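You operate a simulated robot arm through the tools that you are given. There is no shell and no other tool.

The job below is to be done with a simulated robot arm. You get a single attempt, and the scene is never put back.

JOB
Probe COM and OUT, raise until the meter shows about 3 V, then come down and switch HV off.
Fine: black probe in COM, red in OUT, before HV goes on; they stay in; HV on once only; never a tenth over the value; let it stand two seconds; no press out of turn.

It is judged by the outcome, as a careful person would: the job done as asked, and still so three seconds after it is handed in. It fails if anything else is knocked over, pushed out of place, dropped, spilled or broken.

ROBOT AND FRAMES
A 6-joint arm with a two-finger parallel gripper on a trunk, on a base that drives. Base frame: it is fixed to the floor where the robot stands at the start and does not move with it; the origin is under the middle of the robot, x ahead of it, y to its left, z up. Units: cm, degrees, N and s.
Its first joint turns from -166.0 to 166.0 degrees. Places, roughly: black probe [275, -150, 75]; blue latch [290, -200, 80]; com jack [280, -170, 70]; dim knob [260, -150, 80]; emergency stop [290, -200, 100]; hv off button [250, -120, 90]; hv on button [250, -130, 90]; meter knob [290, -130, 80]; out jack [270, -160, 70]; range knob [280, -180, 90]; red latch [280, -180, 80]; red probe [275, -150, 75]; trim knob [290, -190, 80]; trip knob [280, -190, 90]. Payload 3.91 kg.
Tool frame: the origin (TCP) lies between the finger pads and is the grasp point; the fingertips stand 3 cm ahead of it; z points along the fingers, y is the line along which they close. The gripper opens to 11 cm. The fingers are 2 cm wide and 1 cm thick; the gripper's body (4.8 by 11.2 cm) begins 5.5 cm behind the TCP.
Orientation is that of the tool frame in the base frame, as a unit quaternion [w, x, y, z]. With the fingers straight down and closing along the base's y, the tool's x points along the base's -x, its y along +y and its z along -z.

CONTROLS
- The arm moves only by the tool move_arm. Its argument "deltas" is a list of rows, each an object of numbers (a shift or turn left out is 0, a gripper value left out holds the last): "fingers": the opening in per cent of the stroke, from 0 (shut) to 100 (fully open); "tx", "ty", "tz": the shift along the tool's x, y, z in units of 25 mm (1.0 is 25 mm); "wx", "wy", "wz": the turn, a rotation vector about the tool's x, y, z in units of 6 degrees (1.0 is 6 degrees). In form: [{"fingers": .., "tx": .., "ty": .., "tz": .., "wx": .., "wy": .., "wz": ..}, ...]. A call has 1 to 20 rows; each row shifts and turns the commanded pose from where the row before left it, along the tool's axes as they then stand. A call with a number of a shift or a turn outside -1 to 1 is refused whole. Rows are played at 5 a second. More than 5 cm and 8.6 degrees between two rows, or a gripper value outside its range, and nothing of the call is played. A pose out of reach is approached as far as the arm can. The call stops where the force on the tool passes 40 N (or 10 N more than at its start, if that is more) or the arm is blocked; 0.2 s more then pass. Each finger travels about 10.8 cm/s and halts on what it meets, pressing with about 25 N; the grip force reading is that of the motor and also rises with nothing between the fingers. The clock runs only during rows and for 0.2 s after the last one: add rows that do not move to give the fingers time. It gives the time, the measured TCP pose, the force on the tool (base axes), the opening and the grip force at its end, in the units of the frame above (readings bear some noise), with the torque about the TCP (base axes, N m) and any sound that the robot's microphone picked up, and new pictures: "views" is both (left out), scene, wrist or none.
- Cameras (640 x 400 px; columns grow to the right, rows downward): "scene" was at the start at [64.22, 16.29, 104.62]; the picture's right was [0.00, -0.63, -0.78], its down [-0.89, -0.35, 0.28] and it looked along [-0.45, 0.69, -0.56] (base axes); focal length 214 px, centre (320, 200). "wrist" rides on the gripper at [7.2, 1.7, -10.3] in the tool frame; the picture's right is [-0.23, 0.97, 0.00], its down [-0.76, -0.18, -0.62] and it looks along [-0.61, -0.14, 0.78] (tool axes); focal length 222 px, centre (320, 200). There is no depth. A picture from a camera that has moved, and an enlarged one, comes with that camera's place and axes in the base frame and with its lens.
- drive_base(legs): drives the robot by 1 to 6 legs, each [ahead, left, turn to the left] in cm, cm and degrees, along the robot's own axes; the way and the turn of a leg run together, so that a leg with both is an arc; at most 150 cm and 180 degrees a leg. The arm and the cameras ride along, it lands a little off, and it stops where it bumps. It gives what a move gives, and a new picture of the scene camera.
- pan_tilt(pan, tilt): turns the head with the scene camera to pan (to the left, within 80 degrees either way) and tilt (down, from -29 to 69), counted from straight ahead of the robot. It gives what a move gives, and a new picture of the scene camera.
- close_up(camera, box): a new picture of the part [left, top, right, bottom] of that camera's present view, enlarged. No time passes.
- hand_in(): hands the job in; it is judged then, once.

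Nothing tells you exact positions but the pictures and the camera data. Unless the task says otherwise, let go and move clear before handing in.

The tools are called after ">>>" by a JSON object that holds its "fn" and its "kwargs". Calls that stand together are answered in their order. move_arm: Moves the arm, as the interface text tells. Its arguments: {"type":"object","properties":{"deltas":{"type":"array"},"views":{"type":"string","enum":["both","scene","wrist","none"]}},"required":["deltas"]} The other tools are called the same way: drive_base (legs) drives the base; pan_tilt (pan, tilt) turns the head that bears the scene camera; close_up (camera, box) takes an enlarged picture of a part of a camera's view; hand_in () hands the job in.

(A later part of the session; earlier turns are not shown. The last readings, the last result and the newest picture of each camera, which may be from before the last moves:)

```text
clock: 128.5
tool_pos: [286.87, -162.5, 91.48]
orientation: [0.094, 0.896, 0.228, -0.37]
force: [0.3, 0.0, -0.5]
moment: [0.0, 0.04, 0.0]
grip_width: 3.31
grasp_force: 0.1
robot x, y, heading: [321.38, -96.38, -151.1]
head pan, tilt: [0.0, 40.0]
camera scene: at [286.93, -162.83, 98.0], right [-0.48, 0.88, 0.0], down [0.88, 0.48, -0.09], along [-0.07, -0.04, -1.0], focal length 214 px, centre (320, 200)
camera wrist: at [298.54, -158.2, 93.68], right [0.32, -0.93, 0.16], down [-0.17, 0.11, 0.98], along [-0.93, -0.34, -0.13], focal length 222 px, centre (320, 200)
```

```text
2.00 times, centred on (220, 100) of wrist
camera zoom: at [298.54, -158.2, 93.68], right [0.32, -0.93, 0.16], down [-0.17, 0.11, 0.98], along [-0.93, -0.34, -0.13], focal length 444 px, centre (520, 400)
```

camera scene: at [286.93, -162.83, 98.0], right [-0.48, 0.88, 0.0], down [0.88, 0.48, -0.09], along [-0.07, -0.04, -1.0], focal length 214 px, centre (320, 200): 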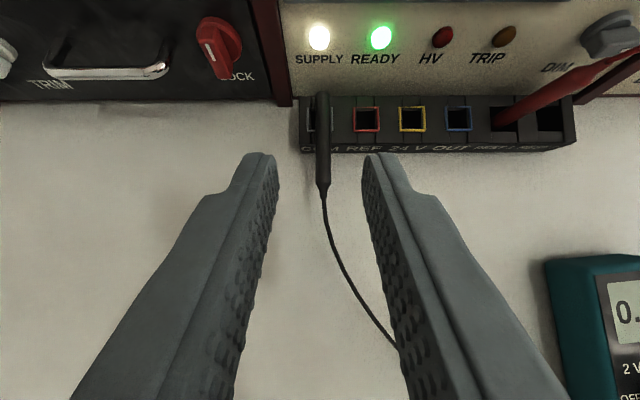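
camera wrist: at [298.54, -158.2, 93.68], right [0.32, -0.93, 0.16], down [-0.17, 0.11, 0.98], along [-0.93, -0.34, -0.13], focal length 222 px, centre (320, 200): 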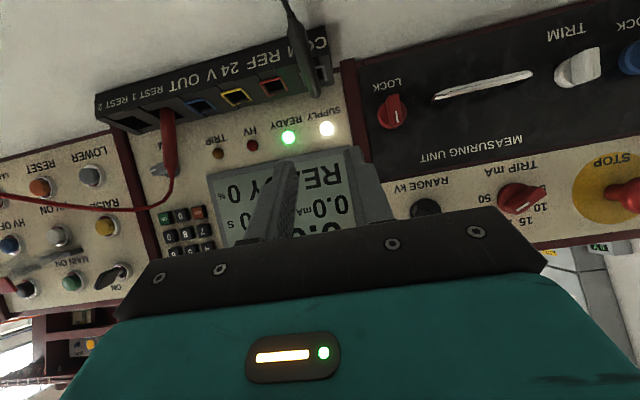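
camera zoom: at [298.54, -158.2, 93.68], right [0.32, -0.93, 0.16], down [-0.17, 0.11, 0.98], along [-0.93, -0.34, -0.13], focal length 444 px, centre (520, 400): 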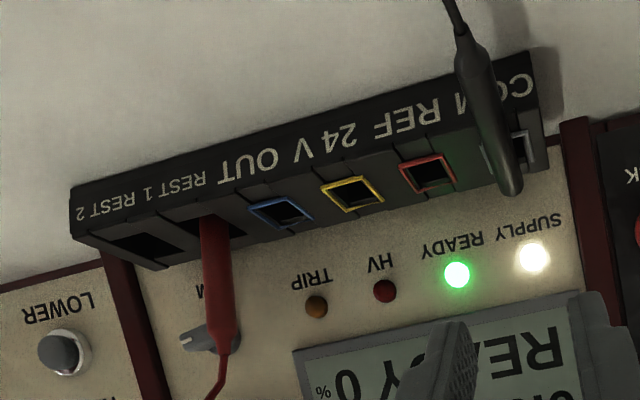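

The black probe didn't stay upright: it now seems to lie across the front edge of the jack box. I look closely before touching anything.

>>> {"fn": "close_up", "kwargs": {"camera": "scene", "box": [270, 70, 430, 230]}}

>>> {"fn": "pan_tilt", "kwargs": {"pan": 0, "tilt": 10}}

>>> {"fn": "close_up", "kwargs": {"camera": "scene", "box": [220, 200, 460, 400]}}

```text
2.50 times, centred on (350, 150) of scene
camera zoom: at [286.93, -162.83, 98.0], right [-0.48, 0.88, 0.0], down [0.88, 0.48, -0.09], along [-0.07, -0.04, -1.0], focal length 536 px, centre (245, 325)
```

zoom: 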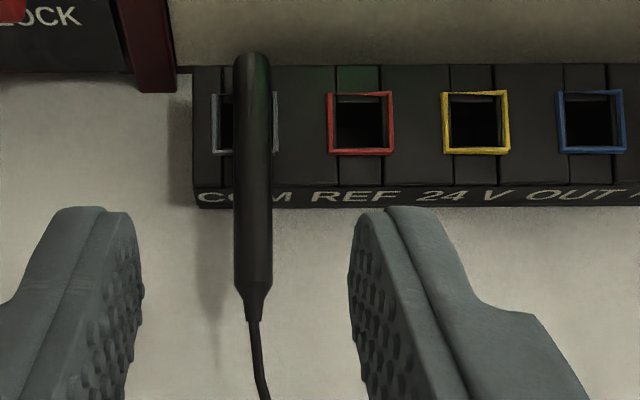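

```text
clock: 129.4
tool_pos: [286.84, -162.67, 91.4]
orientation: [0.094, 0.896, 0.228, -0.37]
force: [-0.3, 0.7, 0.2]
moment: [0.0, 0.0, -0.01]
grip_width: 3.31
grasp_force: 0.0
robot x, y, heading: [321.21, -96.34, -151.1]
head pan, tilt: [0.0, 10.0]
camera scene: at [283.47, -164.71, 100.79], right [-0.48, 0.88, 0.0], down [0.72, 0.39, -0.57], along [-0.5, -0.27, -0.82], focal length 214 px, centre (320, 200)
```

scene: 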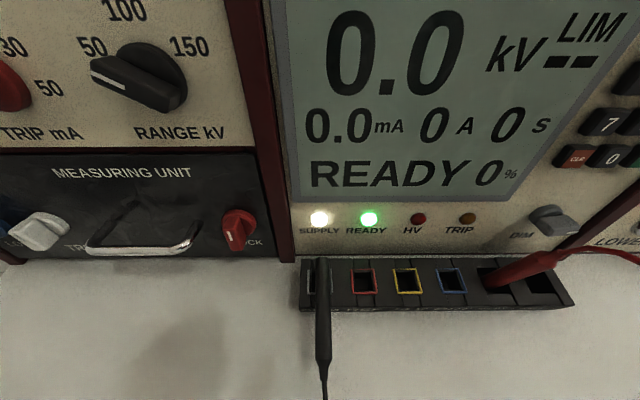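

```text
2.00 times, centred on (340, 300) of scene
camera zoom: at [283.47, -164.71, 100.79], right [-0.48, 0.88, 0.0], down [0.72, 0.39, -0.57], along [-0.5, -0.27, -0.82], focal length 429 px, centre (280, 0)
```

zoom: 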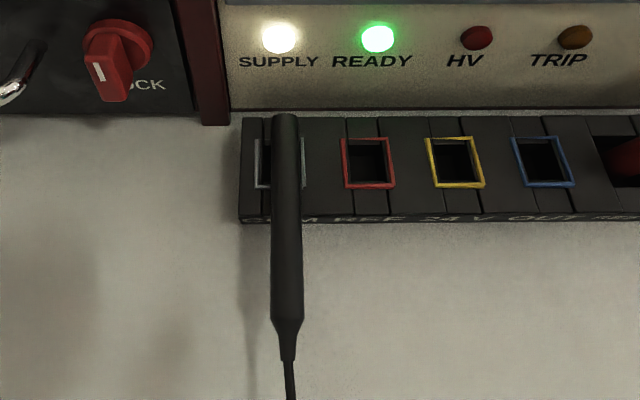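

The probe lies level across the box, blunt end over COM, cord end towards me. It probably leaned on a finger pad and was dragged out when I retreated upward with so little opening. To stand it up again I'll grip it with the tool rolled 180°, then roll back. I'll test that roll higher up.

>>> {"fn": "move_arm", "kwargs": {"deltas": [{"tz": -1}, {"tz": -1}, {"wz": 1}, {"wz": 1}, {"wz": 1}, {"wz": 1}, {"wz": 1}, {"wz": 1}, {"wz": 1}, {"wz": 1}, {"wz": 1}, {"wz": 1}, {}], "views": "none"}}

```text
clock: 132.2
tool_pos: [289.98, -160.97, 95.03]
orientation: [0.267, 0.889, -0.251, -0.274]
force: [1.1, 1.0, 0.0]
moment: [0.0, -0.03, 0.0]
grip_width: 3.3
grasp_force: 0.1
robot x, y, heading: [321.26, -96.26, -151.0]
head pan, tilt: [0.0, 10.0]
```

>>> {"fn": "move_arm", "kwargs": {"deltas": [{"wz": 1}, {"wz": 1}, {"wz": 1}, {"wz": 1}, {"wz": 1}, {"wz": 1}, {"wz": 1}, {"wz": 1}, {"wz": 1}, {"wz": 1}, {"wz": 1}, {"wz": 1}, {"wz": 1}, {"wz": 1}, {"wz": 1}, {"wz": 1}, {"wz": 1}, {"wz": 1}, {"wz": 1}, {"wz": 1}], "views": "both"}}

```text
clock: 136.4
tool_pos: [253.58, -131.24, 111.34]
orientation: [-0.369, -0.245, 0.89, -0.107]
force: [0.3, -0.4, -0.4]
moment: [0.0, 0.0, -0.04]
grip_width: 3.29
grasp_force: 0.0
out of reach, approached as far as the arm can: row 7, 8, 9, 10, 11, 12, 13, 14, 15, 16, 17, 18, 19, 20
robot x, y, heading: [321.05, -95.87, -150.9]
head pan, tilt: [0.0, 10.0]
camera scene: at [261.67, -126.7, 107.38], right [0.52, -0.86, 0.01], down [-0.49, -0.29, 0.82], along [-0.7, -0.43, -0.57], focal length 214 px, centre (320, 200)
camera wrist: at [254.49, -128.57, 123.78], right [-0.36, 0.92, -0.17], down [0.93, 0.35, -0.1], along [-0.03, -0.2, -0.98], focal length 222 px, centre (320, 200)
```

scene: 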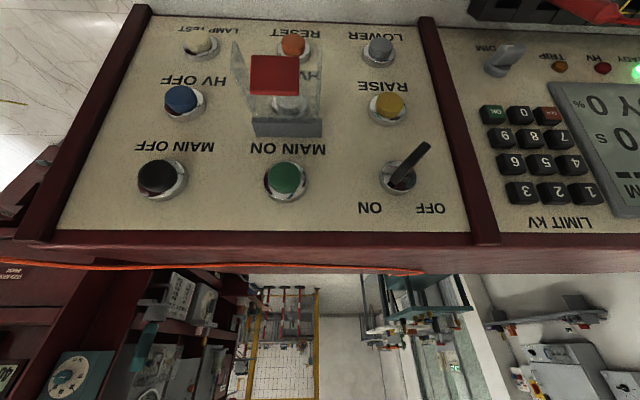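
wrist: 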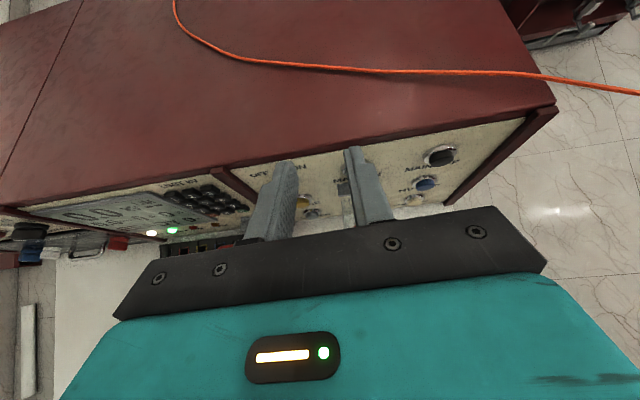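

Beyond about 100° the roll in this direction is out of reach, and the arm drifted over the console to compensate. Nothing seems touched. I'll back away along the tool axis first.

>>> {"fn": "move_arm", "kwargs": {"deltas": [{"tz": -0.5}, {"tz": -0.5}, {"tz": -0.5}, {"tz": -0.5}, {"tz": -0.5}, {"tz": -0.5}, {}], "views": "none"}}

```text
clock: 138.0
tool_pos: [257.15, -126.26, 116.41]
orientation: [-0.371, -0.23, 0.895, -0.096]
force: [-1.0, -0.3, 0.4]
moment: [-0.01, 0.03, 0.02]
grip_width: 3.31
grasp_force: 0.1
out of reach, approached as far as the arm can: row 1, 2
robot x, y, heading: [321.2, -96.32, -151.1]
head pan, tilt: [0.0, 10.0]
```

>>> {"fn": "move_arm", "kwargs": {"deltas": [{"tz": -0.5}, {"tz": -0.5}, {"wz": -1}, {"wz": -1}, {"wz": -1}, {"wz": -1}, {"wz": -1}, {"wz": -1}, {}], "views": "none"}}

```text
clock: 140.0
tool_pos: [258.6, -125.53, 118.22]
orientation: [-0.382, -0.494, 0.781, 0.025]
force: [0.1, 0.5, -0.3]
moment: [0.0, -0.04, -0.03]
grip_width: 3.3
grasp_force: 0.1
robot x, y, heading: [321.21, -96.55, -150.8]
head pan, tilt: [0.0, 10.0]
```

>>> {"fn": "move_arm", "kwargs": {"deltas": [{"wz": -1}, {"wz": -1}, {"wz": -1}, {"wz": -1}, {"wz": -1}, {"wz": -1}, {"wz": -1}, {"wz": -1}, {"wz": -1}, {"wz": -1}, {"wz": -1}, {"wz": -1}, {}], "views": "none"}}

>>> {"fn": "move_arm", "kwargs": {"deltas": [{"wz": -1}, {"wz": -1}, {"wz": -1}, {"wz": -1}, {"wz": -1}, {"wz": -1}, {"wz": -1}, {"wz": -1}, {"wz": -1}, {"wz": -1}, {"wz": -1}, {"wz": -1}, {}], "views": "none"}}

```text
clock: 142.8
tool_pos: [258.72, -125.59, 118.23]
orientation: [0.294, 0.858, -0.343, -0.244]
force: [0.7, -0.3, 0.1]
moment: [0.01, -0.01, 0.05]
grip_width: 3.29
grasp_force: 0.0
robot x, y, heading: [321.44, -96.21, -150.9]
head pan, tilt: [0.0, 10.0]
```

```text
clock: 145.6
tool_pos: [258.66, -125.51, 118.26]
orientation: [0.094, 0.896, 0.227, -0.371]
force: [0.1, -0.4, -0.9]
moment: [0.0, 0.02, -0.02]
grip_width: 3.29
grasp_force: 0.0
robot x, y, heading: [320.93, -96.35, -151.0]
head pan, tilt: [0.0, 10.0]
```

At this spot, almost straight ahead of my axis, the full roll works in both directions. So I'll shift the base left until COM is straight ahead of me, and do the flipped grasp there.

>>> {"fn": "drive_base", "kwargs": {"legs": [[0, 45.5, 0]]}}

>>> {"fn": "pan_tilt", "kwargs": {"pan": 0, "tilt": 15}}

>>> {"fn": "close_up", "kwargs": {"camera": "scene", "box": [200, 200, 440, 400]}}

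```text
clock: 148.4
tool_pos: [280.66, -165.44, 118.12]
orientation: [0.094, 0.896, 0.227, -0.37]
force: [0.3, 0.1, -0.1]
moment: [0.01, 0.01, -0.01]
grip_width: 3.31
grasp_force: 0.0
robot x, y, heading: [343.59, -136.03, -151.2]
head pan, tilt: [0.0, 10.0]
camera scene: at [277.28, -167.6, 127.54], right [-0.48, 0.88, 0.0], down [0.72, 0.39, -0.57], along [-0.5, -0.27, -0.82], focal length 214 px, centre (320, 200)
```

scene: 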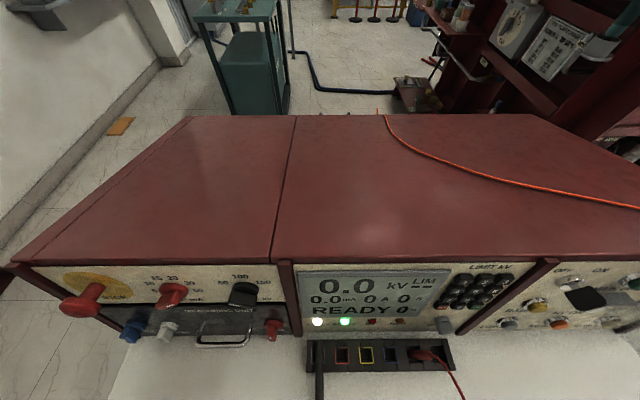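

```text
clock: 149.0
tool_pos: [280.74, -165.34, 118.21]
orientation: [0.094, 0.896, 0.227, -0.37]
force: [0.2, 0.0, 1.1]
moment: [0.0, 0.01, -0.02]
grip_width: 3.32
grasp_force: 0.0
robot x, y, heading: [343.28, -136.4, -151.2]
head pan, tilt: [0.0, 15.0]
camera scene: at [277.76, -167.34, 126.94], right [-0.48, 0.88, 0.0], down [0.76, 0.41, -0.5], along [-0.44, -0.24, -0.87], focal length 214 px, centre (320, 200)
```

scene: 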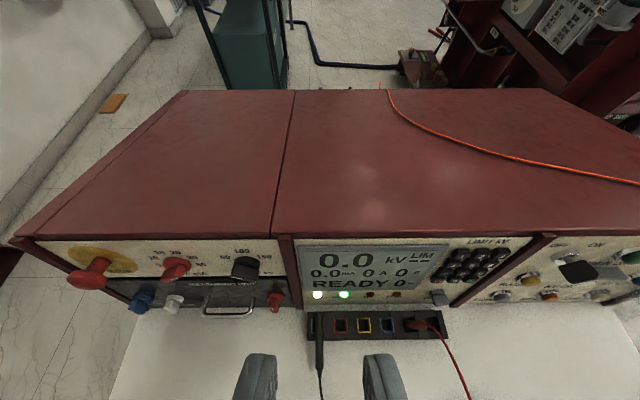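

```text
2.00 times, centred on (320, 300) of scene
camera zoom: at [277.76, -167.34, 126.94], right [-0.48, 0.88, 0.0], down [0.76, 0.41, -0.5], along [-0.44, -0.24, -0.87], focal length 429 px, centre (320, 0)
```

zoom: 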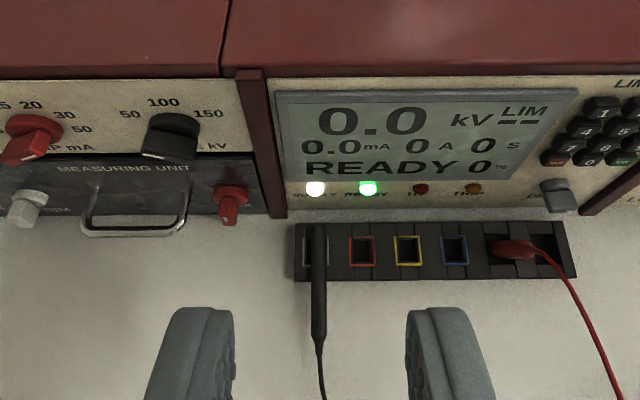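

The probe hasn't moved: it lies level at z ≈ 78.8 from n = 163.2 (blunt end) to 171.9. I'll pitch to 60° and roll the tool by 180° up here.

>>> {"fn": "move_arm", "kwargs": {"deltas": [{"wy": 1}, {"wy": 1}, {"wy": 0.5}, {"wz": 1}, {"wz": 1}, {"wz": 1}, {"wz": 1}, {"wz": 1}, {"wz": 1}, {"wz": 1}, {"wz": 1}, {"wz": 1}, {"wz": 1}, {"wz": 1}, {"wz": 1}, {"wz": 1}, {"wz": 1}, {"wz": 1}, {}], "views": "none"}}

>>> {"fn": "move_arm", "kwargs": {"deltas": [{"wz": 1}, {"wz": 1}, {"wz": 1}, {"wz": 1}, {"wz": 1}, {"wz": 1}, {"wz": 1}, {"wz": 1}, {"wz": 1}, {"wz": 1}, {"wz": 1}, {"wz": 1}, {"wz": 1}, {"wz": 1}, {"wz": 1}, {}], "views": "both"}}

```text
clock: 153.0
tool_pos: [280.67, -165.58, 118.22]
orientation: [0.222, 0.829, -0.496, -0.131]
force: [-0.1, -0.5, -0.4]
moment: [0.0, 0.01, -0.02]
grip_width: 3.31
grasp_force: 0.1
robot x, y, heading: [343.36, -136.43, -151.5]
head pan, tilt: [0.0, 15.0]
```

```text
clock: 156.4
tool_pos: [280.12, -164.2, 118.04]
orientation: [-0.25, -0.243, 0.935, -0.067]
force: [0.5, 0.1, 0.7]
moment: [0.0, 0.02, 0.0]
grip_width: 3.32
grasp_force: 0.0
out of reach, approached as far as the arm can: row 15
robot x, y, heading: [343.33, -136.74, -151.2]
head pan, tilt: [0.0, 15.0]
camera scene: at [288.38, -159.84, 117.05], right [0.49, -0.87, 0.0], down [-0.62, -0.34, 0.71], along [-0.62, -0.35, -0.71], focal length 214 px, centre (320, 200)
camera wrist: at [278.26, -163.24, 130.67], right [-0.3, 0.95, -0.12], down [0.93, 0.32, 0.16], along [0.19, -0.06, -0.98], focal length 222 px, centre (320, 200)
```

scene: 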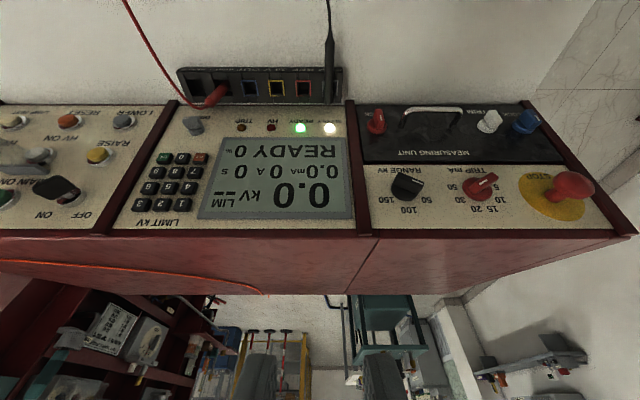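
wrist: 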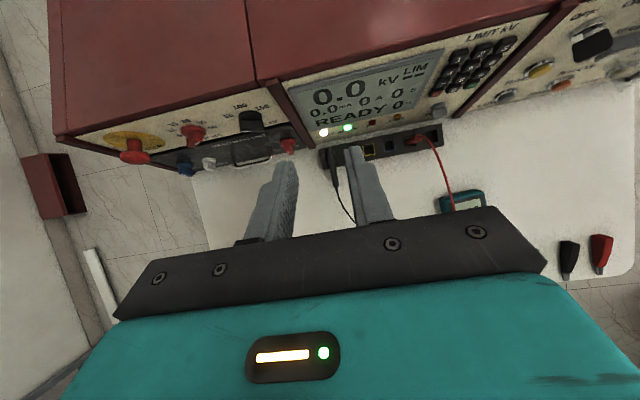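

The flipped pose is reachable to within a centimetre. I'll descend to a pre-grasp point just in front of and above the lying probe.

>>> {"fn": "move_arm", "kwargs": {"deltas": [{"tx": -0.69, "ty": -0.056, "tz": 0.785}, {"tx": -0.69, "ty": -0.056, "tz": 0.785}, {"tx": -0.69, "ty": -0.056, "tz": 0.785}, {"tx": -0.69, "ty": -0.056, "tz": 0.785}, {"tx": -0.69, "ty": -0.056, "tz": 0.785}, {"tx": -0.69, "ty": -0.056, "tz": 0.785}, {"tx": -0.69, "ty": -0.056, "tz": 0.785}, {"tx": -0.69, "ty": -0.056, "tz": 0.785}, {"tx": -0.69, "ty": -0.056, "tz": 0.785}, {"tx": -0.69, "ty": -0.056, "tz": 0.785}, {"tx": -0.69, "ty": -0.056, "tz": 0.785}, {"tx": -0.69, "ty": -0.056, "tz": 0.785}, {}], "views": "both"}}

```text
clock: 159.2
tool_pos: [286.35, -162.72, 87.43]
orientation: [-0.25, -0.237, 0.937, -0.063]
force: [0.6, -0.6, -0.1]
moment: [0.0, -0.01, -0.03]
grip_width: 3.3
grasp_force: 0.1
robot x, y, heading: [343.32, -136.17, -151.2]
head pan, tilt: [0.0, 15.0]
camera scene: at [294.76, -158.49, 86.38], right [0.48, -0.88, 0.0], down [-0.62, -0.34, 0.71], along [-0.62, -0.34, -0.71], focal length 214 px, centre (320, 200)
camera wrist: at [284.6, -161.81, 99.99], right [-0.29, 0.95, -0.11], down [0.94, 0.31, 0.16], along [0.19, -0.06, -0.98], focal length 222 px, centre (320, 200)
```

scene: 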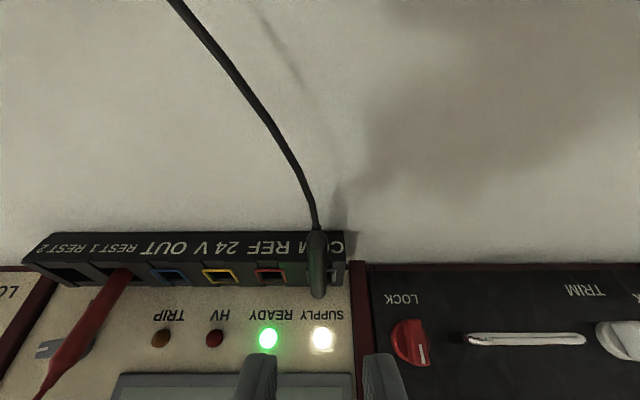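
wrist: 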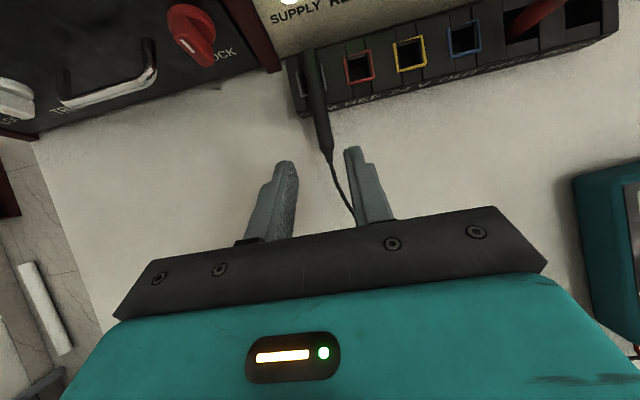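

The probe is centred between the fingers as seen from above. I'll advance 8 cm along the tool axis and check before closing.

>>> {"fn": "move_arm", "kwargs": {"deltas": [{"ty": 0.1, "tz": 0.6}, {"tz": 0.6}, {"tz": 0.6}, {"tz": 0.5}, {"tz": 0.5}, {"tz": 0.42}, {}], "views": "both"}}

>>> {"fn": "close_up", "kwargs": {"camera": "wrist", "box": [240, 0, 420, 240]}}

```text
clock: 160.8
tool_pos: [282.56, -164.33, 80.43]
orientation: [-0.25, -0.237, 0.937, -0.064]
force: [-0.2, -0.1, -0.1]
moment: [0.01, -0.02, -0.02]
grip_width: 3.29
grasp_force: 0.0
robot x, y, heading: [343.75, -136.2, -151.0]
head pan, tilt: [0.0, 15.0]
camera scene: at [290.99, -160.17, 79.39], right [0.48, -0.88, 0.0], down [-0.62, -0.34, 0.71], along [-0.62, -0.34, -0.71], focal length 214 px, centre (320, 200)
camera wrist: at [280.83, -163.49, 93.0], right [-0.29, 0.95, -0.11], down [0.94, 0.31, 0.16], along [0.19, -0.06, -0.98], focal length 222 px, centre (320, 200)
```

scene: 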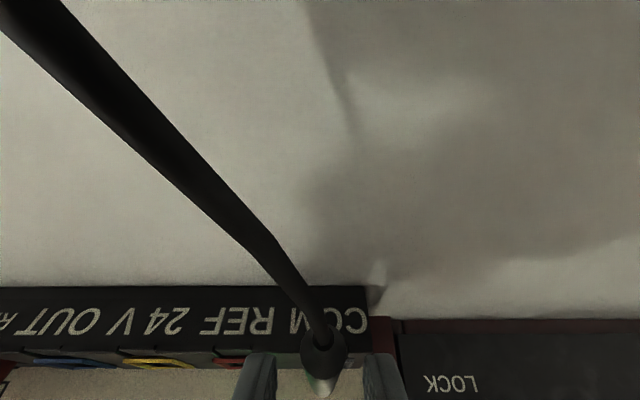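
wrist: 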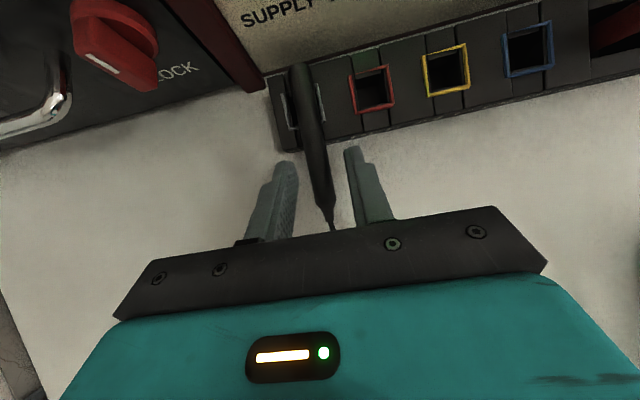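

```text
1.67 times, centred on (330, 120) of wrist
camera zoom: at [280.83, -163.49, 93.0], right [-0.29, 0.95, -0.11], down [0.94, 0.31, 0.16], along [0.19, -0.06, -0.98], focal length 370 px, centre (303, 333)
```

zoom: 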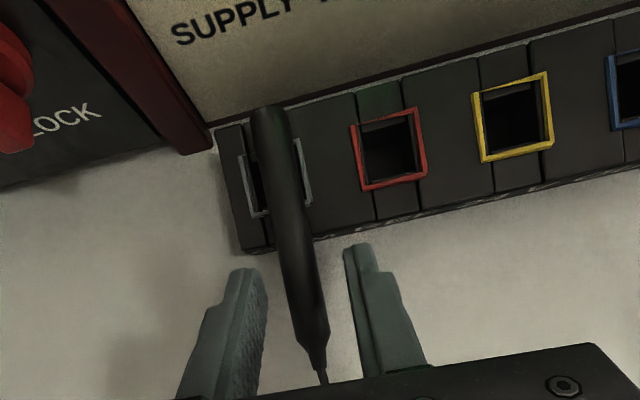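

The fingers straddle the handle. I'll close.

>>> {"fn": "move_arm", "kwargs": {"deltas": [{"fingers": 5}, {}, {}, {}], "views": "wrist"}}

>>> {"fn": "close_up", "kwargs": {"camera": "wrist", "box": [240, 0, 420, 240]}}

```text
clock: 161.8
tool_pos: [282.72, -164.36, 80.58]
orientation: [-0.25, -0.237, 0.937, -0.064]
force: [-1.0, 0.1, 3.0]
moment: [-0.04, 0.12, 0.0]
grip_width: 1.28
grasp_force: 25.3
robot x, y, heading: [343.37, -136.08, -151.1]
head pan, tilt: [0.0, 15.0]
camera wrist: at [280.83, -163.47, 93.03], right [-0.29, 0.95, -0.11], down [0.94, 0.31, 0.16], along [0.19, -0.06, -0.98], focal length 222 px, centre (320, 200)
```

wrist: 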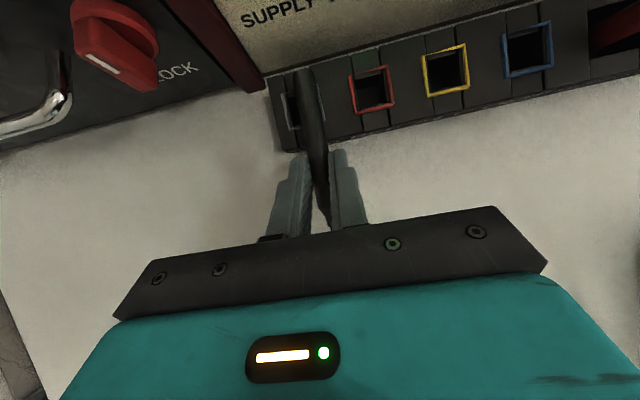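

```text
1.67 times, centred on (330, 120) of wrist
camera zoom: at [280.83, -163.47, 93.03], right [-0.29, 0.95, -0.11], down [0.94, 0.31, 0.16], along [0.19, -0.06, -0.98], focal length 370 px, centre (303, 333)
```

zoom: 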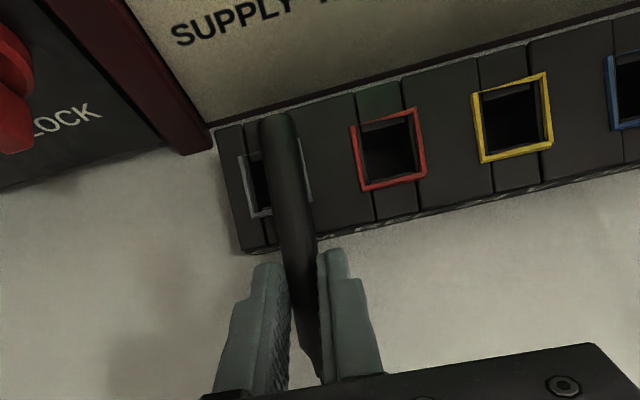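

Gripped at 1.28 cm. I lift it clear, up and slightly back.

>>> {"fn": "move_arm", "kwargs": {"deltas": [{"tx": 0.4, "tz": -0.69}, {"tx": 0.4, "tz": -0.69}, {"tx": 0.08, "tz": -0.8}, {"tx": 0.08, "tz": -0.8}, {"tx": 0.08, "tz": -0.8}, {"tx": 0.08, "tz": -0.8}, {"tx": 0.08, "tz": -0.8}, {"tx": 0.08, "tz": -0.8}, {}], "views": "both"}}

```text
clock: 163.8
tool_pos: [286.97, -161.93, 95.39]
orientation: [-0.25, -0.237, 0.937, -0.064]
force: [0.9, 0.1, 0.1]
moment: [-0.02, -0.01, 0.01]
grip_width: 0.56
grasp_force: 0.0
robot x, y, heading: [343.22, -136.72, -151.1]
head pan, tilt: [0.0, 15.0]
camera scene: at [295.31, -157.75, 94.44], right [0.48, -0.88, 0.0], down [-0.62, -0.34, 0.71], along [-0.62, -0.34, -0.71], focal length 214 px, centre (320, 200)
camera wrist: at [285.16, -161.07, 108.05], right [-0.29, 0.95, -0.11], down [0.94, 0.31, 0.16], along [0.19, -0.06, -0.98], focal length 222 px, centre (320, 200)
```

scene: 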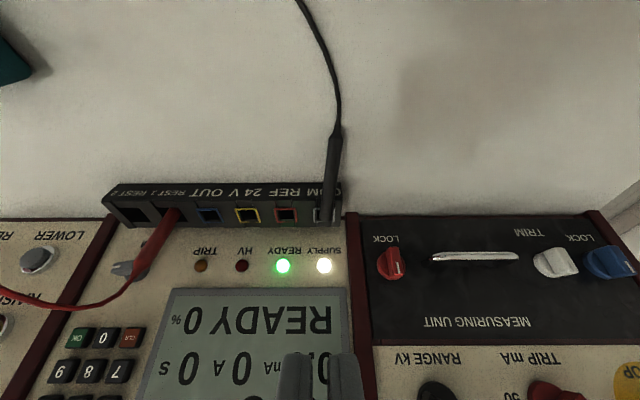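
wrist: 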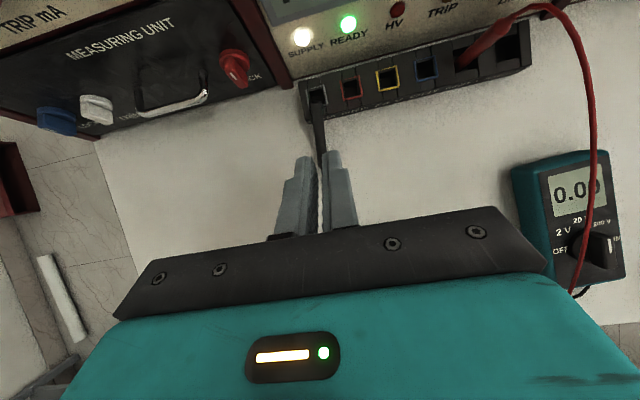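

The probe slipped out of the fingertips, and its blunt end now seems to sit at the COM hole with the handle leaning towards me. I zoom in to see exactly.

>>> {"fn": "close_up", "kwargs": {"camera": "scene", "box": [240, 100, 400, 240]}}

>>> {"fn": "close_up", "kwargs": {"camera": "wrist", "box": [240, 40, 420, 180]}}

>>> {"fn": "close_up", "kwargs": {"camera": "wrist", "box": [480, 120, 640, 300]}}

```text
2.86 times, centred on (320, 170) of scene
camera zoom: at [295.31, -157.75, 94.44], right [0.48, -0.88, 0.0], down [-0.62, -0.34, 0.71], along [-0.62, -0.34, -0.71], focal length 613 px, centre (320, 286)
```

zoom: 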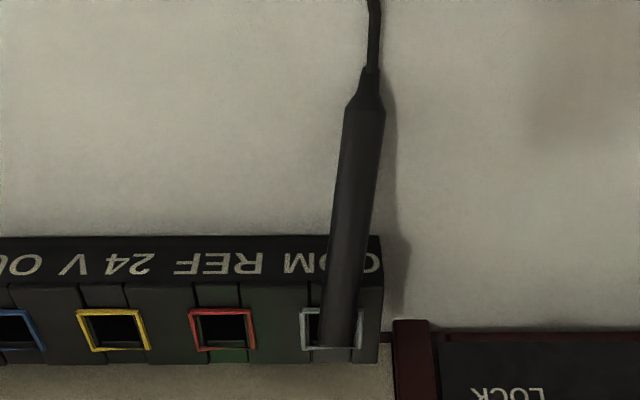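

```text
2.86 times, centred on (330, 110) of wrist
camera zoom: at [285.16, -161.07, 108.05], right [-0.29, 0.95, -0.11], down [0.94, 0.31, 0.16], along [0.19, -0.06, -0.98], focal length 635 px, centre (291, 457)
```

zoom: 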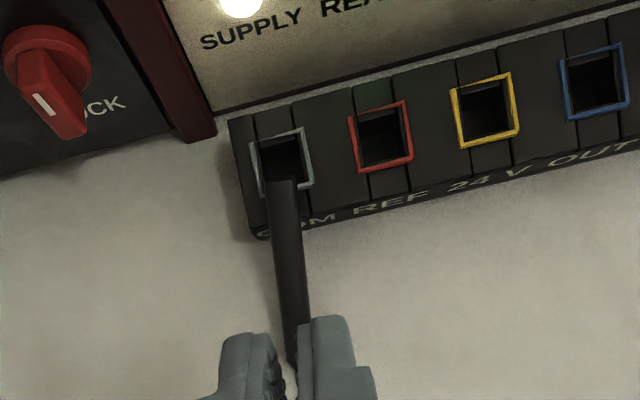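

```text
2.22 times, centred on (560, 210) of wrist
camera zoom: at [285.16, -161.07, 108.05], right [-0.29, 0.95, -0.11], down [0.94, 0.31, 0.16], along [0.19, -0.06, -0.98], focal length 494 px, centre (-213, 178)
```

zoom: 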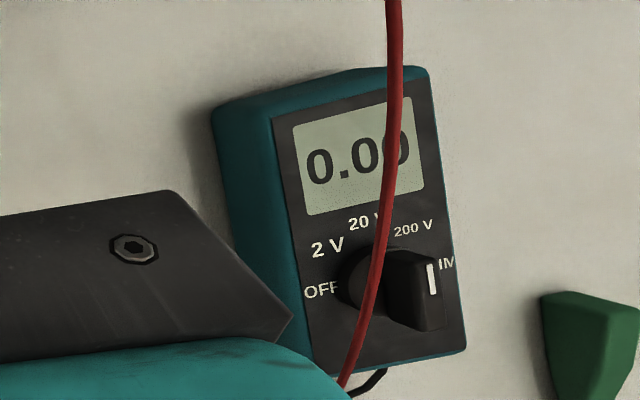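

It slid off because the tips only caught its upper half. It now leans with the blunt end on the box edge near (166.6, 79.5) and the cord end down on the shelf. The dial does point to 20 V. I open the fingers for an unobstructed view and measure its slope.

>>> {"fn": "move_arm", "kwargs": {"deltas": [{"fingers": 45}, {}, {}], "views": "none"}}

>>> {"fn": "close_up", "kwargs": {"camera": "wrist", "box": [240, 40, 420, 220]}}

>>> {"fn": "pan_tilt", "kwargs": {"pan": 0, "tilt": 0}}

>>> {"fn": "close_up", "kwargs": {"camera": "scene", "box": [220, 120, 420, 320]}}

```text
clock: 164.6
tool_pos: [286.97, -161.85, 95.43]
orientation: [-0.251, -0.238, 0.936, -0.063]
force: [0.7, 0.2, -0.2]
moment: [0.0, 0.01, 0.03]
grip_width: 4.96
grasp_force: 0.2
robot x, y, heading: [343.31, -136.31, -151.3]
head pan, tilt: [0.0, 15.0]
```

```text
2.22 times, centred on (330, 130) of wrist
camera zoom: at [285.16, -161.07, 108.03], right [-0.29, 0.95, -0.11], down [0.94, 0.31, 0.16], along [0.19, -0.06, -0.98], focal length 494 px, centre (298, 356)
```

zoom: 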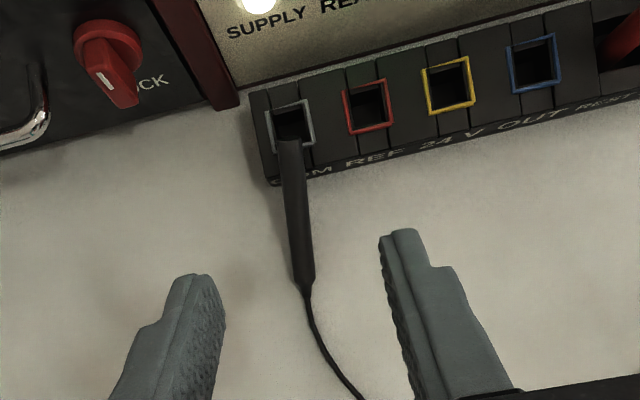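

```text
clock: 165.4
tool_pos: [286.97, -162.04, 95.49]
orientation: [-0.251, -0.237, 0.936, -0.064]
force: [-0.2, -0.2, -0.2]
moment: [0.02, -0.02, -0.03]
grip_width: 4.98
grasp_force: 0.0
robot x, y, heading: [343.1, -136.32, -151.3]
head pan, tilt: [0.0, 0.0]
camera scene: at [297.29, -156.68, 93.51], right [0.48, -0.88, 0.0], down [-0.76, -0.41, 0.5], along [-0.44, -0.24, -0.87], focal length 214 px, centre (320, 200)
```

scene: 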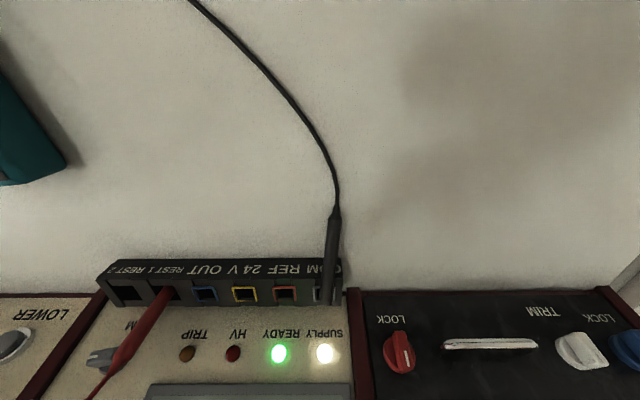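

```text
2.00 times, centred on (320, 220) of scene
camera zoom: at [297.29, -156.68, 93.51], right [0.48, -0.88, 0.0], down [-0.76, -0.41, 0.5], along [-0.44, -0.24, -0.87], focal length 429 px, centre (320, 160)
```

zoom: 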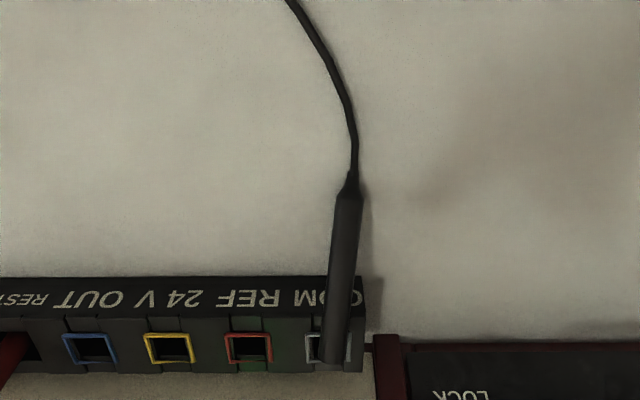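

The probe slopes 32° with the blunt end up, from (166.4, 79.2) down to (173.8, 74.4), length 8.9 cm. A flipped 45° grasp deep in the pads, then rolling back, will leave the tool nearly level with the probe upright. I adjust the pitch and yaw first.

>>> {"fn": "move_arm", "kwargs": {"deltas": [{"wy": 1}, {"wy": 1}, {"wy": 0.55}, {"wx": -0.5, "wz": 0.5}, {"wx": -0.45, "wz": 0.45}, {}], "views": "none"}}

>>> {"fn": "pan_tilt", "kwargs": {"pan": 0, "tilt": 40}}

```text
clock: 166.8
tool_pos: [286.99, -161.96, 95.44]
orientation: [-0.375, -0.211, 0.898, -0.089]
force: [0.0, 0.0, 0.0]
moment: [-0.04, 0.02, -0.01]
grip_width: 4.96
grasp_force: 0.0
out of reach, approached as far as the arm can: row 5
robot x, y, heading: [343.6, -136.42, -151.1]
head pan, tilt: [0.0, 0.0]
```

```text
clock: 167.9
tool_pos: [287.0, -161.85, 95.33]
orientation: [-0.374, -0.212, 0.898, -0.09]
force: [1.1, 0.1, 0.0]
moment: [0.02, 0.01, -0.01]
grip_width: 4.96
grasp_force: 0.0
robot x, y, heading: [343.69, -136.08, -151.3]
head pan, tilt: [0.0, 40.0]
camera scene: at [292.95, -159.27, 95.36], right [0.45, -0.89, 0.0], down [-0.08, -0.04, 1.0], along [-0.89, -0.45, -0.08], focal length 214 px, centre (320, 200)
```

scene: 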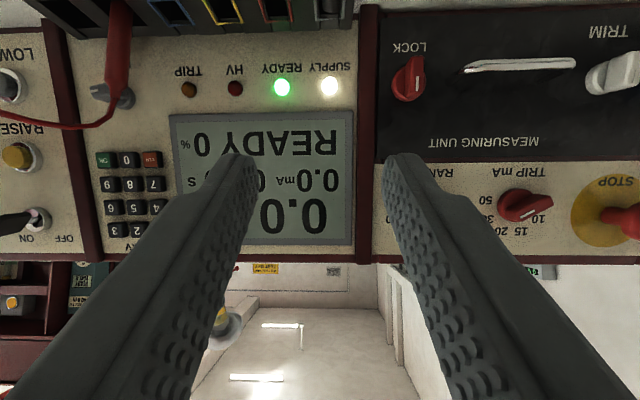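

>>> {"fn": "move_arm", "kwargs": {"deltas": [{"wx": 0.2, "wz": -0.2}, {"tx": -0.717, "ty": -0.092, "tz": 0.635}, {"tx": -0.717, "ty": -0.092, "tz": 0.635}, {"tx": -0.717, "ty": -0.092, "tz": 0.635}, {"tx": -0.717, "ty": -0.092, "tz": 0.635}, {"tx": -0.717, "ty": -0.092, "tz": 0.635}, {"tx": -0.717, "ty": -0.092, "tz": 0.635}, {}], "views": "wrist"}}

>>> {"fn": "close_up", "kwargs": {"camera": "wrist", "box": [230, 20, 430, 240]}}

```text
clock: 169.7
tool_pos: [288.44, -162.98, 81.1]
orientation: [-0.373, -0.225, 0.895, -0.095]
force: [-0.2, 0.1, 0.1]
moment: [0.0, 0.0, 0.01]
grip_width: 4.97
grasp_force: 0.2
robot x, y, heading: [343.26, -136.29, -151.1]
head pan, tilt: [0.0, 40.0]
camera wrist: at [289.56, -160.4, 93.52], right [-0.32, 0.93, -0.16], down [0.95, 0.31, -0.1], along [-0.04, -0.19, -0.98], focal length 222 px, centre (320, 200)
```

wrist: 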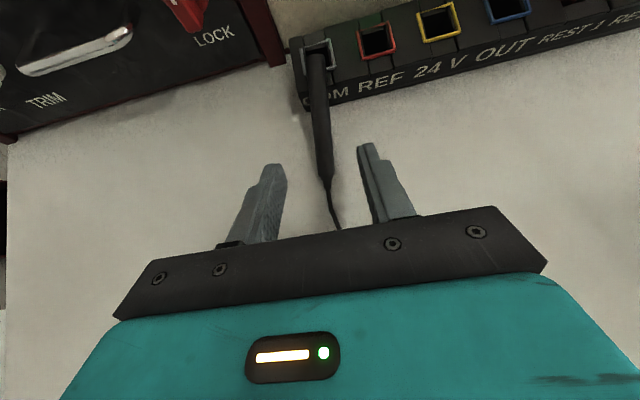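

```text
1.82 times, centred on (330, 130) of wrist
camera zoom: at [289.56, -160.4, 93.52], right [-0.32, 0.93, -0.16], down [0.95, 0.31, -0.1], along [-0.04, -0.19, -0.98], focal length 404 px, centre (302, 327)
```

zoom: 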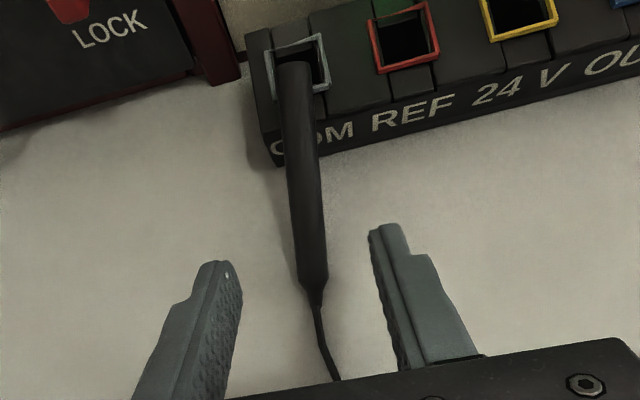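

It's well lined up. I advance 6.2 cm so the handle sits deep in the pads, then close.

>>> {"fn": "move_arm", "kwargs": {"deltas": [{"tz": 0.6}, {"tz": 0.6}, {"tz": 0.5}, {"tz": 0.4}, {"tz": 0.4}, {}], "views": "wrist"}}

>>> {"fn": "close_up", "kwargs": {"camera": "wrist", "box": [230, 20, 430, 240]}}

```text
clock: 171.1
tool_pos: [284.71, -164.92, 76.87]
orientation: [-0.373, -0.224, 0.895, -0.095]
force: [16.7, 8.4, 23.5]
moment: [0.65, 0.13, -0.66]
grip_width: 4.93
grasp_force: 0.1
robot x, y, heading: [343.67, -136.34, -151.4]
head pan, tilt: [0.0, 40.0]
camera wrist: at [285.75, -162.42, 89.25], right [-0.32, 0.93, -0.16], down [0.95, 0.31, -0.1], along [-0.05, -0.19, -0.98], focal length 222 px, centre (320, 200)
```

wrist: 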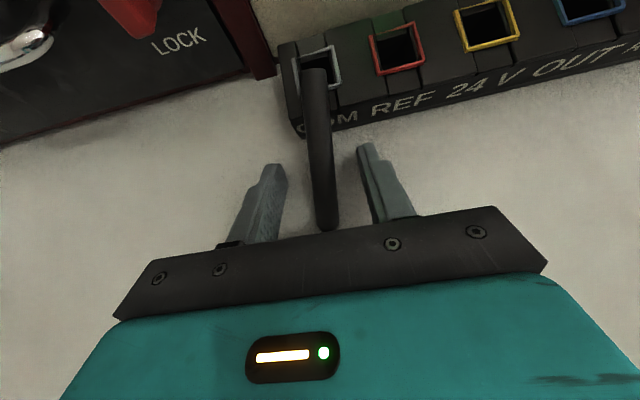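

```text
1.82 times, centred on (330, 130) of wrist
camera zoom: at [285.75, -162.42, 89.25], right [-0.32, 0.93, -0.16], down [0.95, 0.31, -0.1], along [-0.05, -0.19, -0.98], focal length 404 px, centre (302, 327)
```

zoom: 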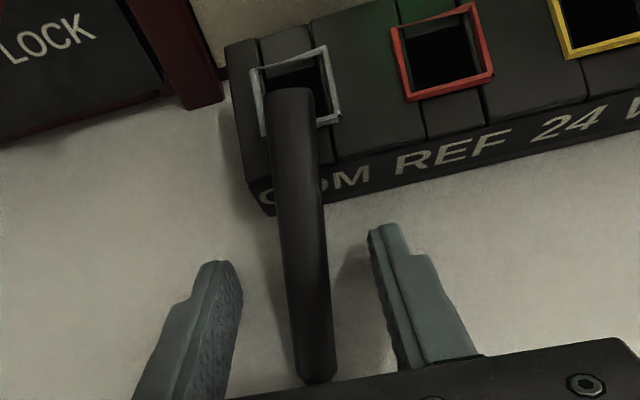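

The fingertips have touched the shelf. I back off a few millimetres and close.

>>> {"fn": "move_arm", "kwargs": {"deltas": [{"tz": -0.2}, {"fingers": 4}, {}, {}, {}], "views": "wrist"}}

>>> {"fn": "close_up", "kwargs": {"camera": "wrist", "box": [230, 20, 430, 240]}}

```text
clock: 172.3
tool_pos: [284.86, -164.69, 76.98]
orientation: [-0.374, -0.225, 0.895, -0.095]
force: [1.3, -0.2, 2.7]
moment: [-0.05, 0.08, 0.01]
grip_width: 1.3
grasp_force: 24.6
robot x, y, heading: [343.5, -136.17, -151.3]
head pan, tilt: [0.0, 40.0]
camera wrist: at [285.98, -162.31, 89.47], right [-0.32, 0.93, -0.16], down [0.95, 0.31, -0.1], along [-0.05, -0.19, -0.98], focal length 222 px, centre (320, 200)
```

wrist: 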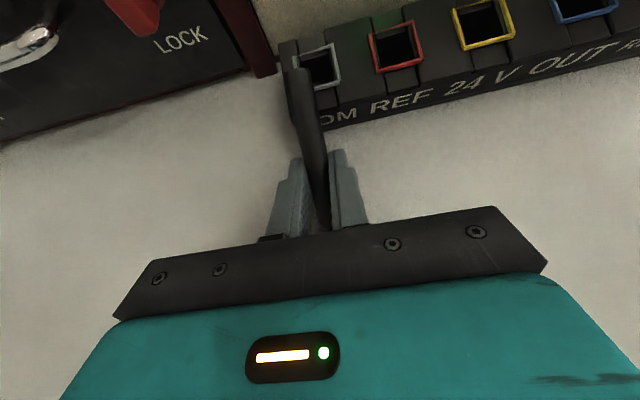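

```text
1.82 times, centred on (330, 130) of wrist
camera zoom: at [285.98, -162.31, 89.47], right [-0.32, 0.93, -0.16], down [0.95, 0.31, -0.1], along [-0.05, -0.19, -0.98], focal length 404 px, centre (302, 327)
```

zoom: 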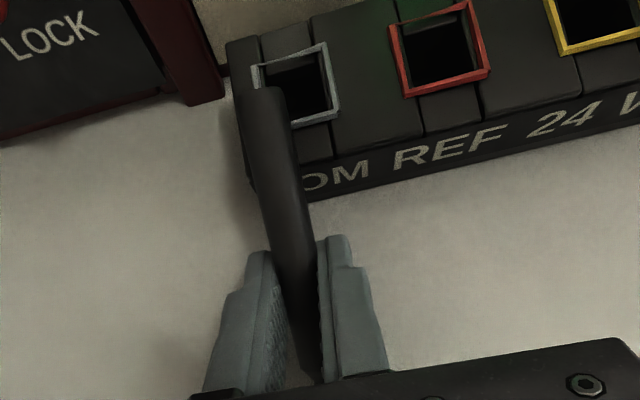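

A full-width grip this time, with the handle running back towards the palm. I lift a little and check it holds.

>>> {"fn": "move_arm", "kwargs": {"deltas": [{"tx": 0.28, "tz": -0.28}, {"tx": 0.28, "tz": -0.28}, {"tx": 0.28, "tz": -0.28}, {"tx": 0.28, "tz": -0.28}, {}], "views": "wrist"}}

```text
clock: 173.5
tool_pos: [284.73, -164.8, 80.99]
orientation: [-0.373, -0.224, 0.896, -0.094]
force: [1.6, -0.7, -0.2]
moment: [0.0, -0.02, -0.02]
grip_width: 1.29
grasp_force: 24.8
robot x, y, heading: [342.92, -136.58, -151.3]
head pan, tilt: [0.0, 40.0]
camera wrist: at [285.94, -162.33, 93.44], right [-0.32, 0.93, -0.16], down [0.95, 0.31, -0.1], along [-0.04, -0.19, -0.98], focal length 222 px, centre (320, 200)
```

wrist: 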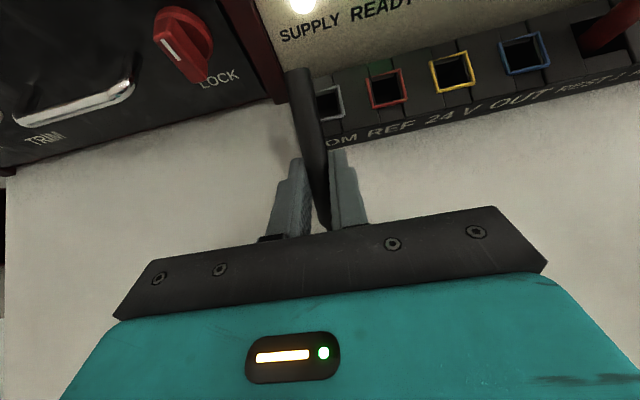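

It holds. I lift well clear and roll the tool back to its normal side.

>>> {"fn": "move_arm", "kwargs": {"deltas": [{"tx": 0.37, "tz": -0.87}, {"tx": 0.37, "tz": -0.87}, {"tx": 0.37, "tz": -0.87}, {"tx": 0.37, "tz": -0.87}, {"tx": 0.37, "tz": -0.87}, {"tx": 0.37, "tz": -0.87}, {"tx": 0.37, "tz": -0.87}, {"tx": 0.37, "tz": -0.87}, {"tx": 0.37, "tz": -0.87}, {"tx": 0.37, "tz": -0.87}, {}], "views": "none"}}

>>> {"fn": "move_arm", "kwargs": {"deltas": [{"wz": -1}, {"wz": -1}, {"wz": -1}, {"wz": -1}, {"wz": -1}, {"wz": -1}, {"wz": -1}, {"wz": -1}, {"wz": -1}, {"wz": -1}, {"wz": -1}, {"wz": -1}, {"wz": -1}, {"wz": -1}, {"wz": -1}, {}], "views": "none"}}

>>> {"fn": "move_arm", "kwargs": {"deltas": [{"wz": -1}, {"wz": -1}, {"wz": -1}, {"wz": -1}, {"wz": -1}, {"wz": -1}, {"wz": -1}, {"wz": -1}, {"wz": -1}, {"wz": -1}, {"wz": -1}, {"wz": -1}, {"wz": -1}, {"wz": -1}, {"wz": -1}, {}], "views": "both"}}

```text
clock: 175.9
tool_pos: [292.68, -160.41, 102.9]
orientation: [-0.372, -0.225, 0.896, -0.094]
force: [-0.9, -0.4, 0.5]
moment: [0.0, 0.02, 0.02]
grip_width: 1.27
grasp_force: 25.6
robot x, y, heading: [343.21, -136.17, -151.2]
head pan, tilt: [0.0, 40.0]
```

```text
clock: 179.3
tool_pos: [292.7, -160.63, 102.91]
orientation: [0.332, 0.792, -0.474, -0.197]
force: [-0.2, 0.9, -0.8]
moment: [-0.02, -0.05, 0.01]
grip_width: 1.27
grasp_force: 24.7
robot x, y, heading: [343.34, -136.45, -151.2]
head pan, tilt: [0.0, 40.0]
```

```text
clock: 182.7
tool_pos: [292.75, -160.5, 102.87]
orientation: [0.095, 0.895, 0.226, -0.373]
force: [-0.4, 0.4, 0.0]
moment: [-0.02, 0.04, 0.01]
grip_width: 1.29
grasp_force: 24.5
robot x, y, heading: [343.35, -136.79, -151.2]
head pan, tilt: [0.0, 40.0]
camera scene: at [292.84, -160.74, 109.43], right [-0.47, 0.88, 0.0], down [0.88, 0.47, -0.09], along [-0.08, -0.04, -1.0], focal length 214 px, centre (320, 200)
camera wrist: at [304.45, -156.17, 105.04], right [0.32, -0.93, 0.16], down [-0.17, 0.11, 0.98], along [-0.93, -0.34, -0.12], focal length 222 px, centre (320, 200)
```

scene: 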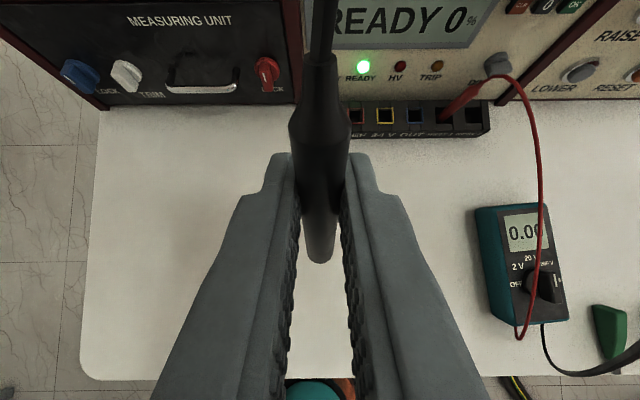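
wrist: 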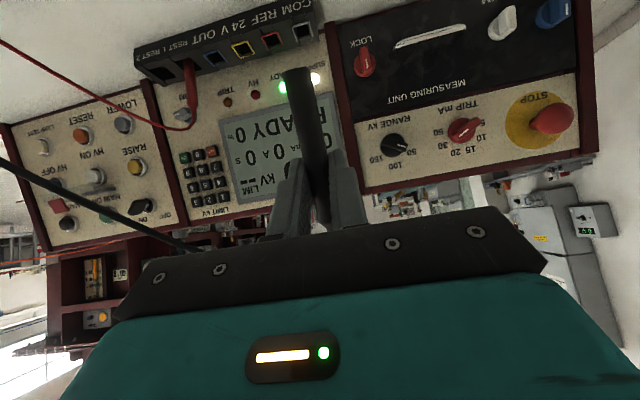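

Rolled back, the blunt end now points down and a little towards me. I pitch the tool up about 32° to bring the probe vertical.

>>> {"fn": "move_arm", "kwargs": {"deltas": [{"wy": -1}, {"wy": -1}, {"wy": -1}, {"wy": -1}, {"wy": -1}, {"wy": -0.35}, {}], "views": "both"}}

>>> {"fn": "pan_tilt", "kwargs": {"pan": 0, "tilt": 65}}

```text
clock: 184.3
tool_pos: [292.76, -160.63, 102.87]
orientation: [0.153, 0.775, 0.199, -0.579]
force: [-0.6, 0.2, -0.2]
moment: [-0.01, 0.01, -0.02]
grip_width: 1.33
grasp_force: 24.9
out of reach, approached as far as the arm can: row 5
robot x, y, heading: [342.94, -136.3, -151.4]
head pan, tilt: [0.0, 40.0]
camera scene: at [295.56, -159.39, 108.72], right [-0.49, 0.87, -0.01], down [0.73, 0.4, -0.55], along [-0.48, -0.27, -0.83], focal length 214 px, centre (320, 200)
camera wrist: at [304.03, -156.43, 98.92], right [0.42, -0.88, 0.22], down [0.24, 0.35, 0.91], along [-0.88, -0.32, 0.36], focal length 222 px, centre (320, 200)
```

scene: 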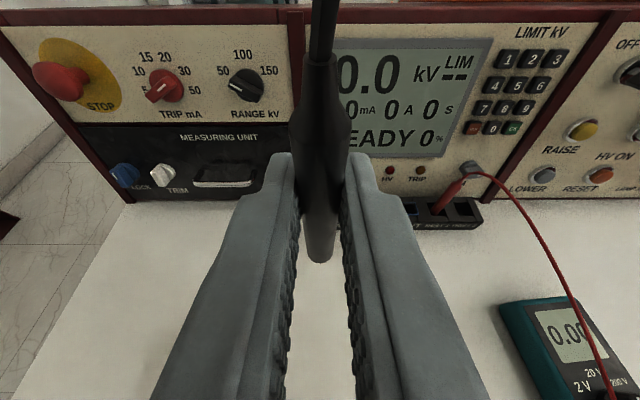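
wrist: 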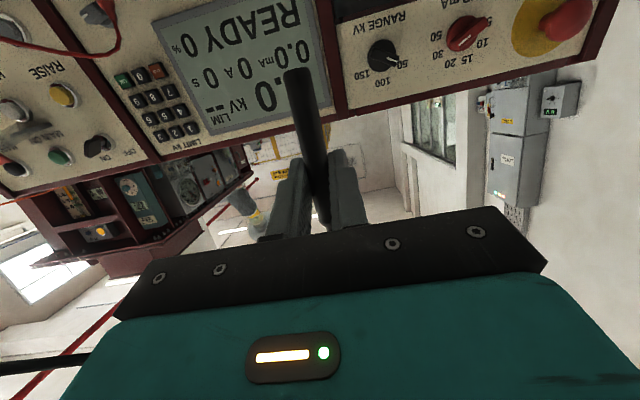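

```text
clock: 185.2
tool_pos: [292.85, -160.69, 102.95]
orientation: [0.152, 0.775, 0.198, -0.58]
force: [0.0, -1.2, 0.3]
moment: [0.01, 0.0, 0.02]
grip_width: 1.31
grasp_force: 25.2
robot x, y, heading: [343.07, -136.32, -151.4]
head pan, tilt: [0.0, 65.0]
camera scene: at [298.39, -157.84, 106.32], right [-0.49, 0.87, -0.01], down [0.86, 0.48, -0.15], along [-0.13, -0.08, -0.99], focal length 214 px, centre (320, 200)
```

scene: 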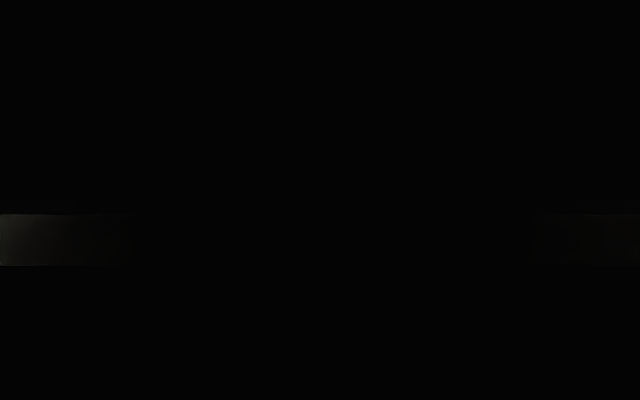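

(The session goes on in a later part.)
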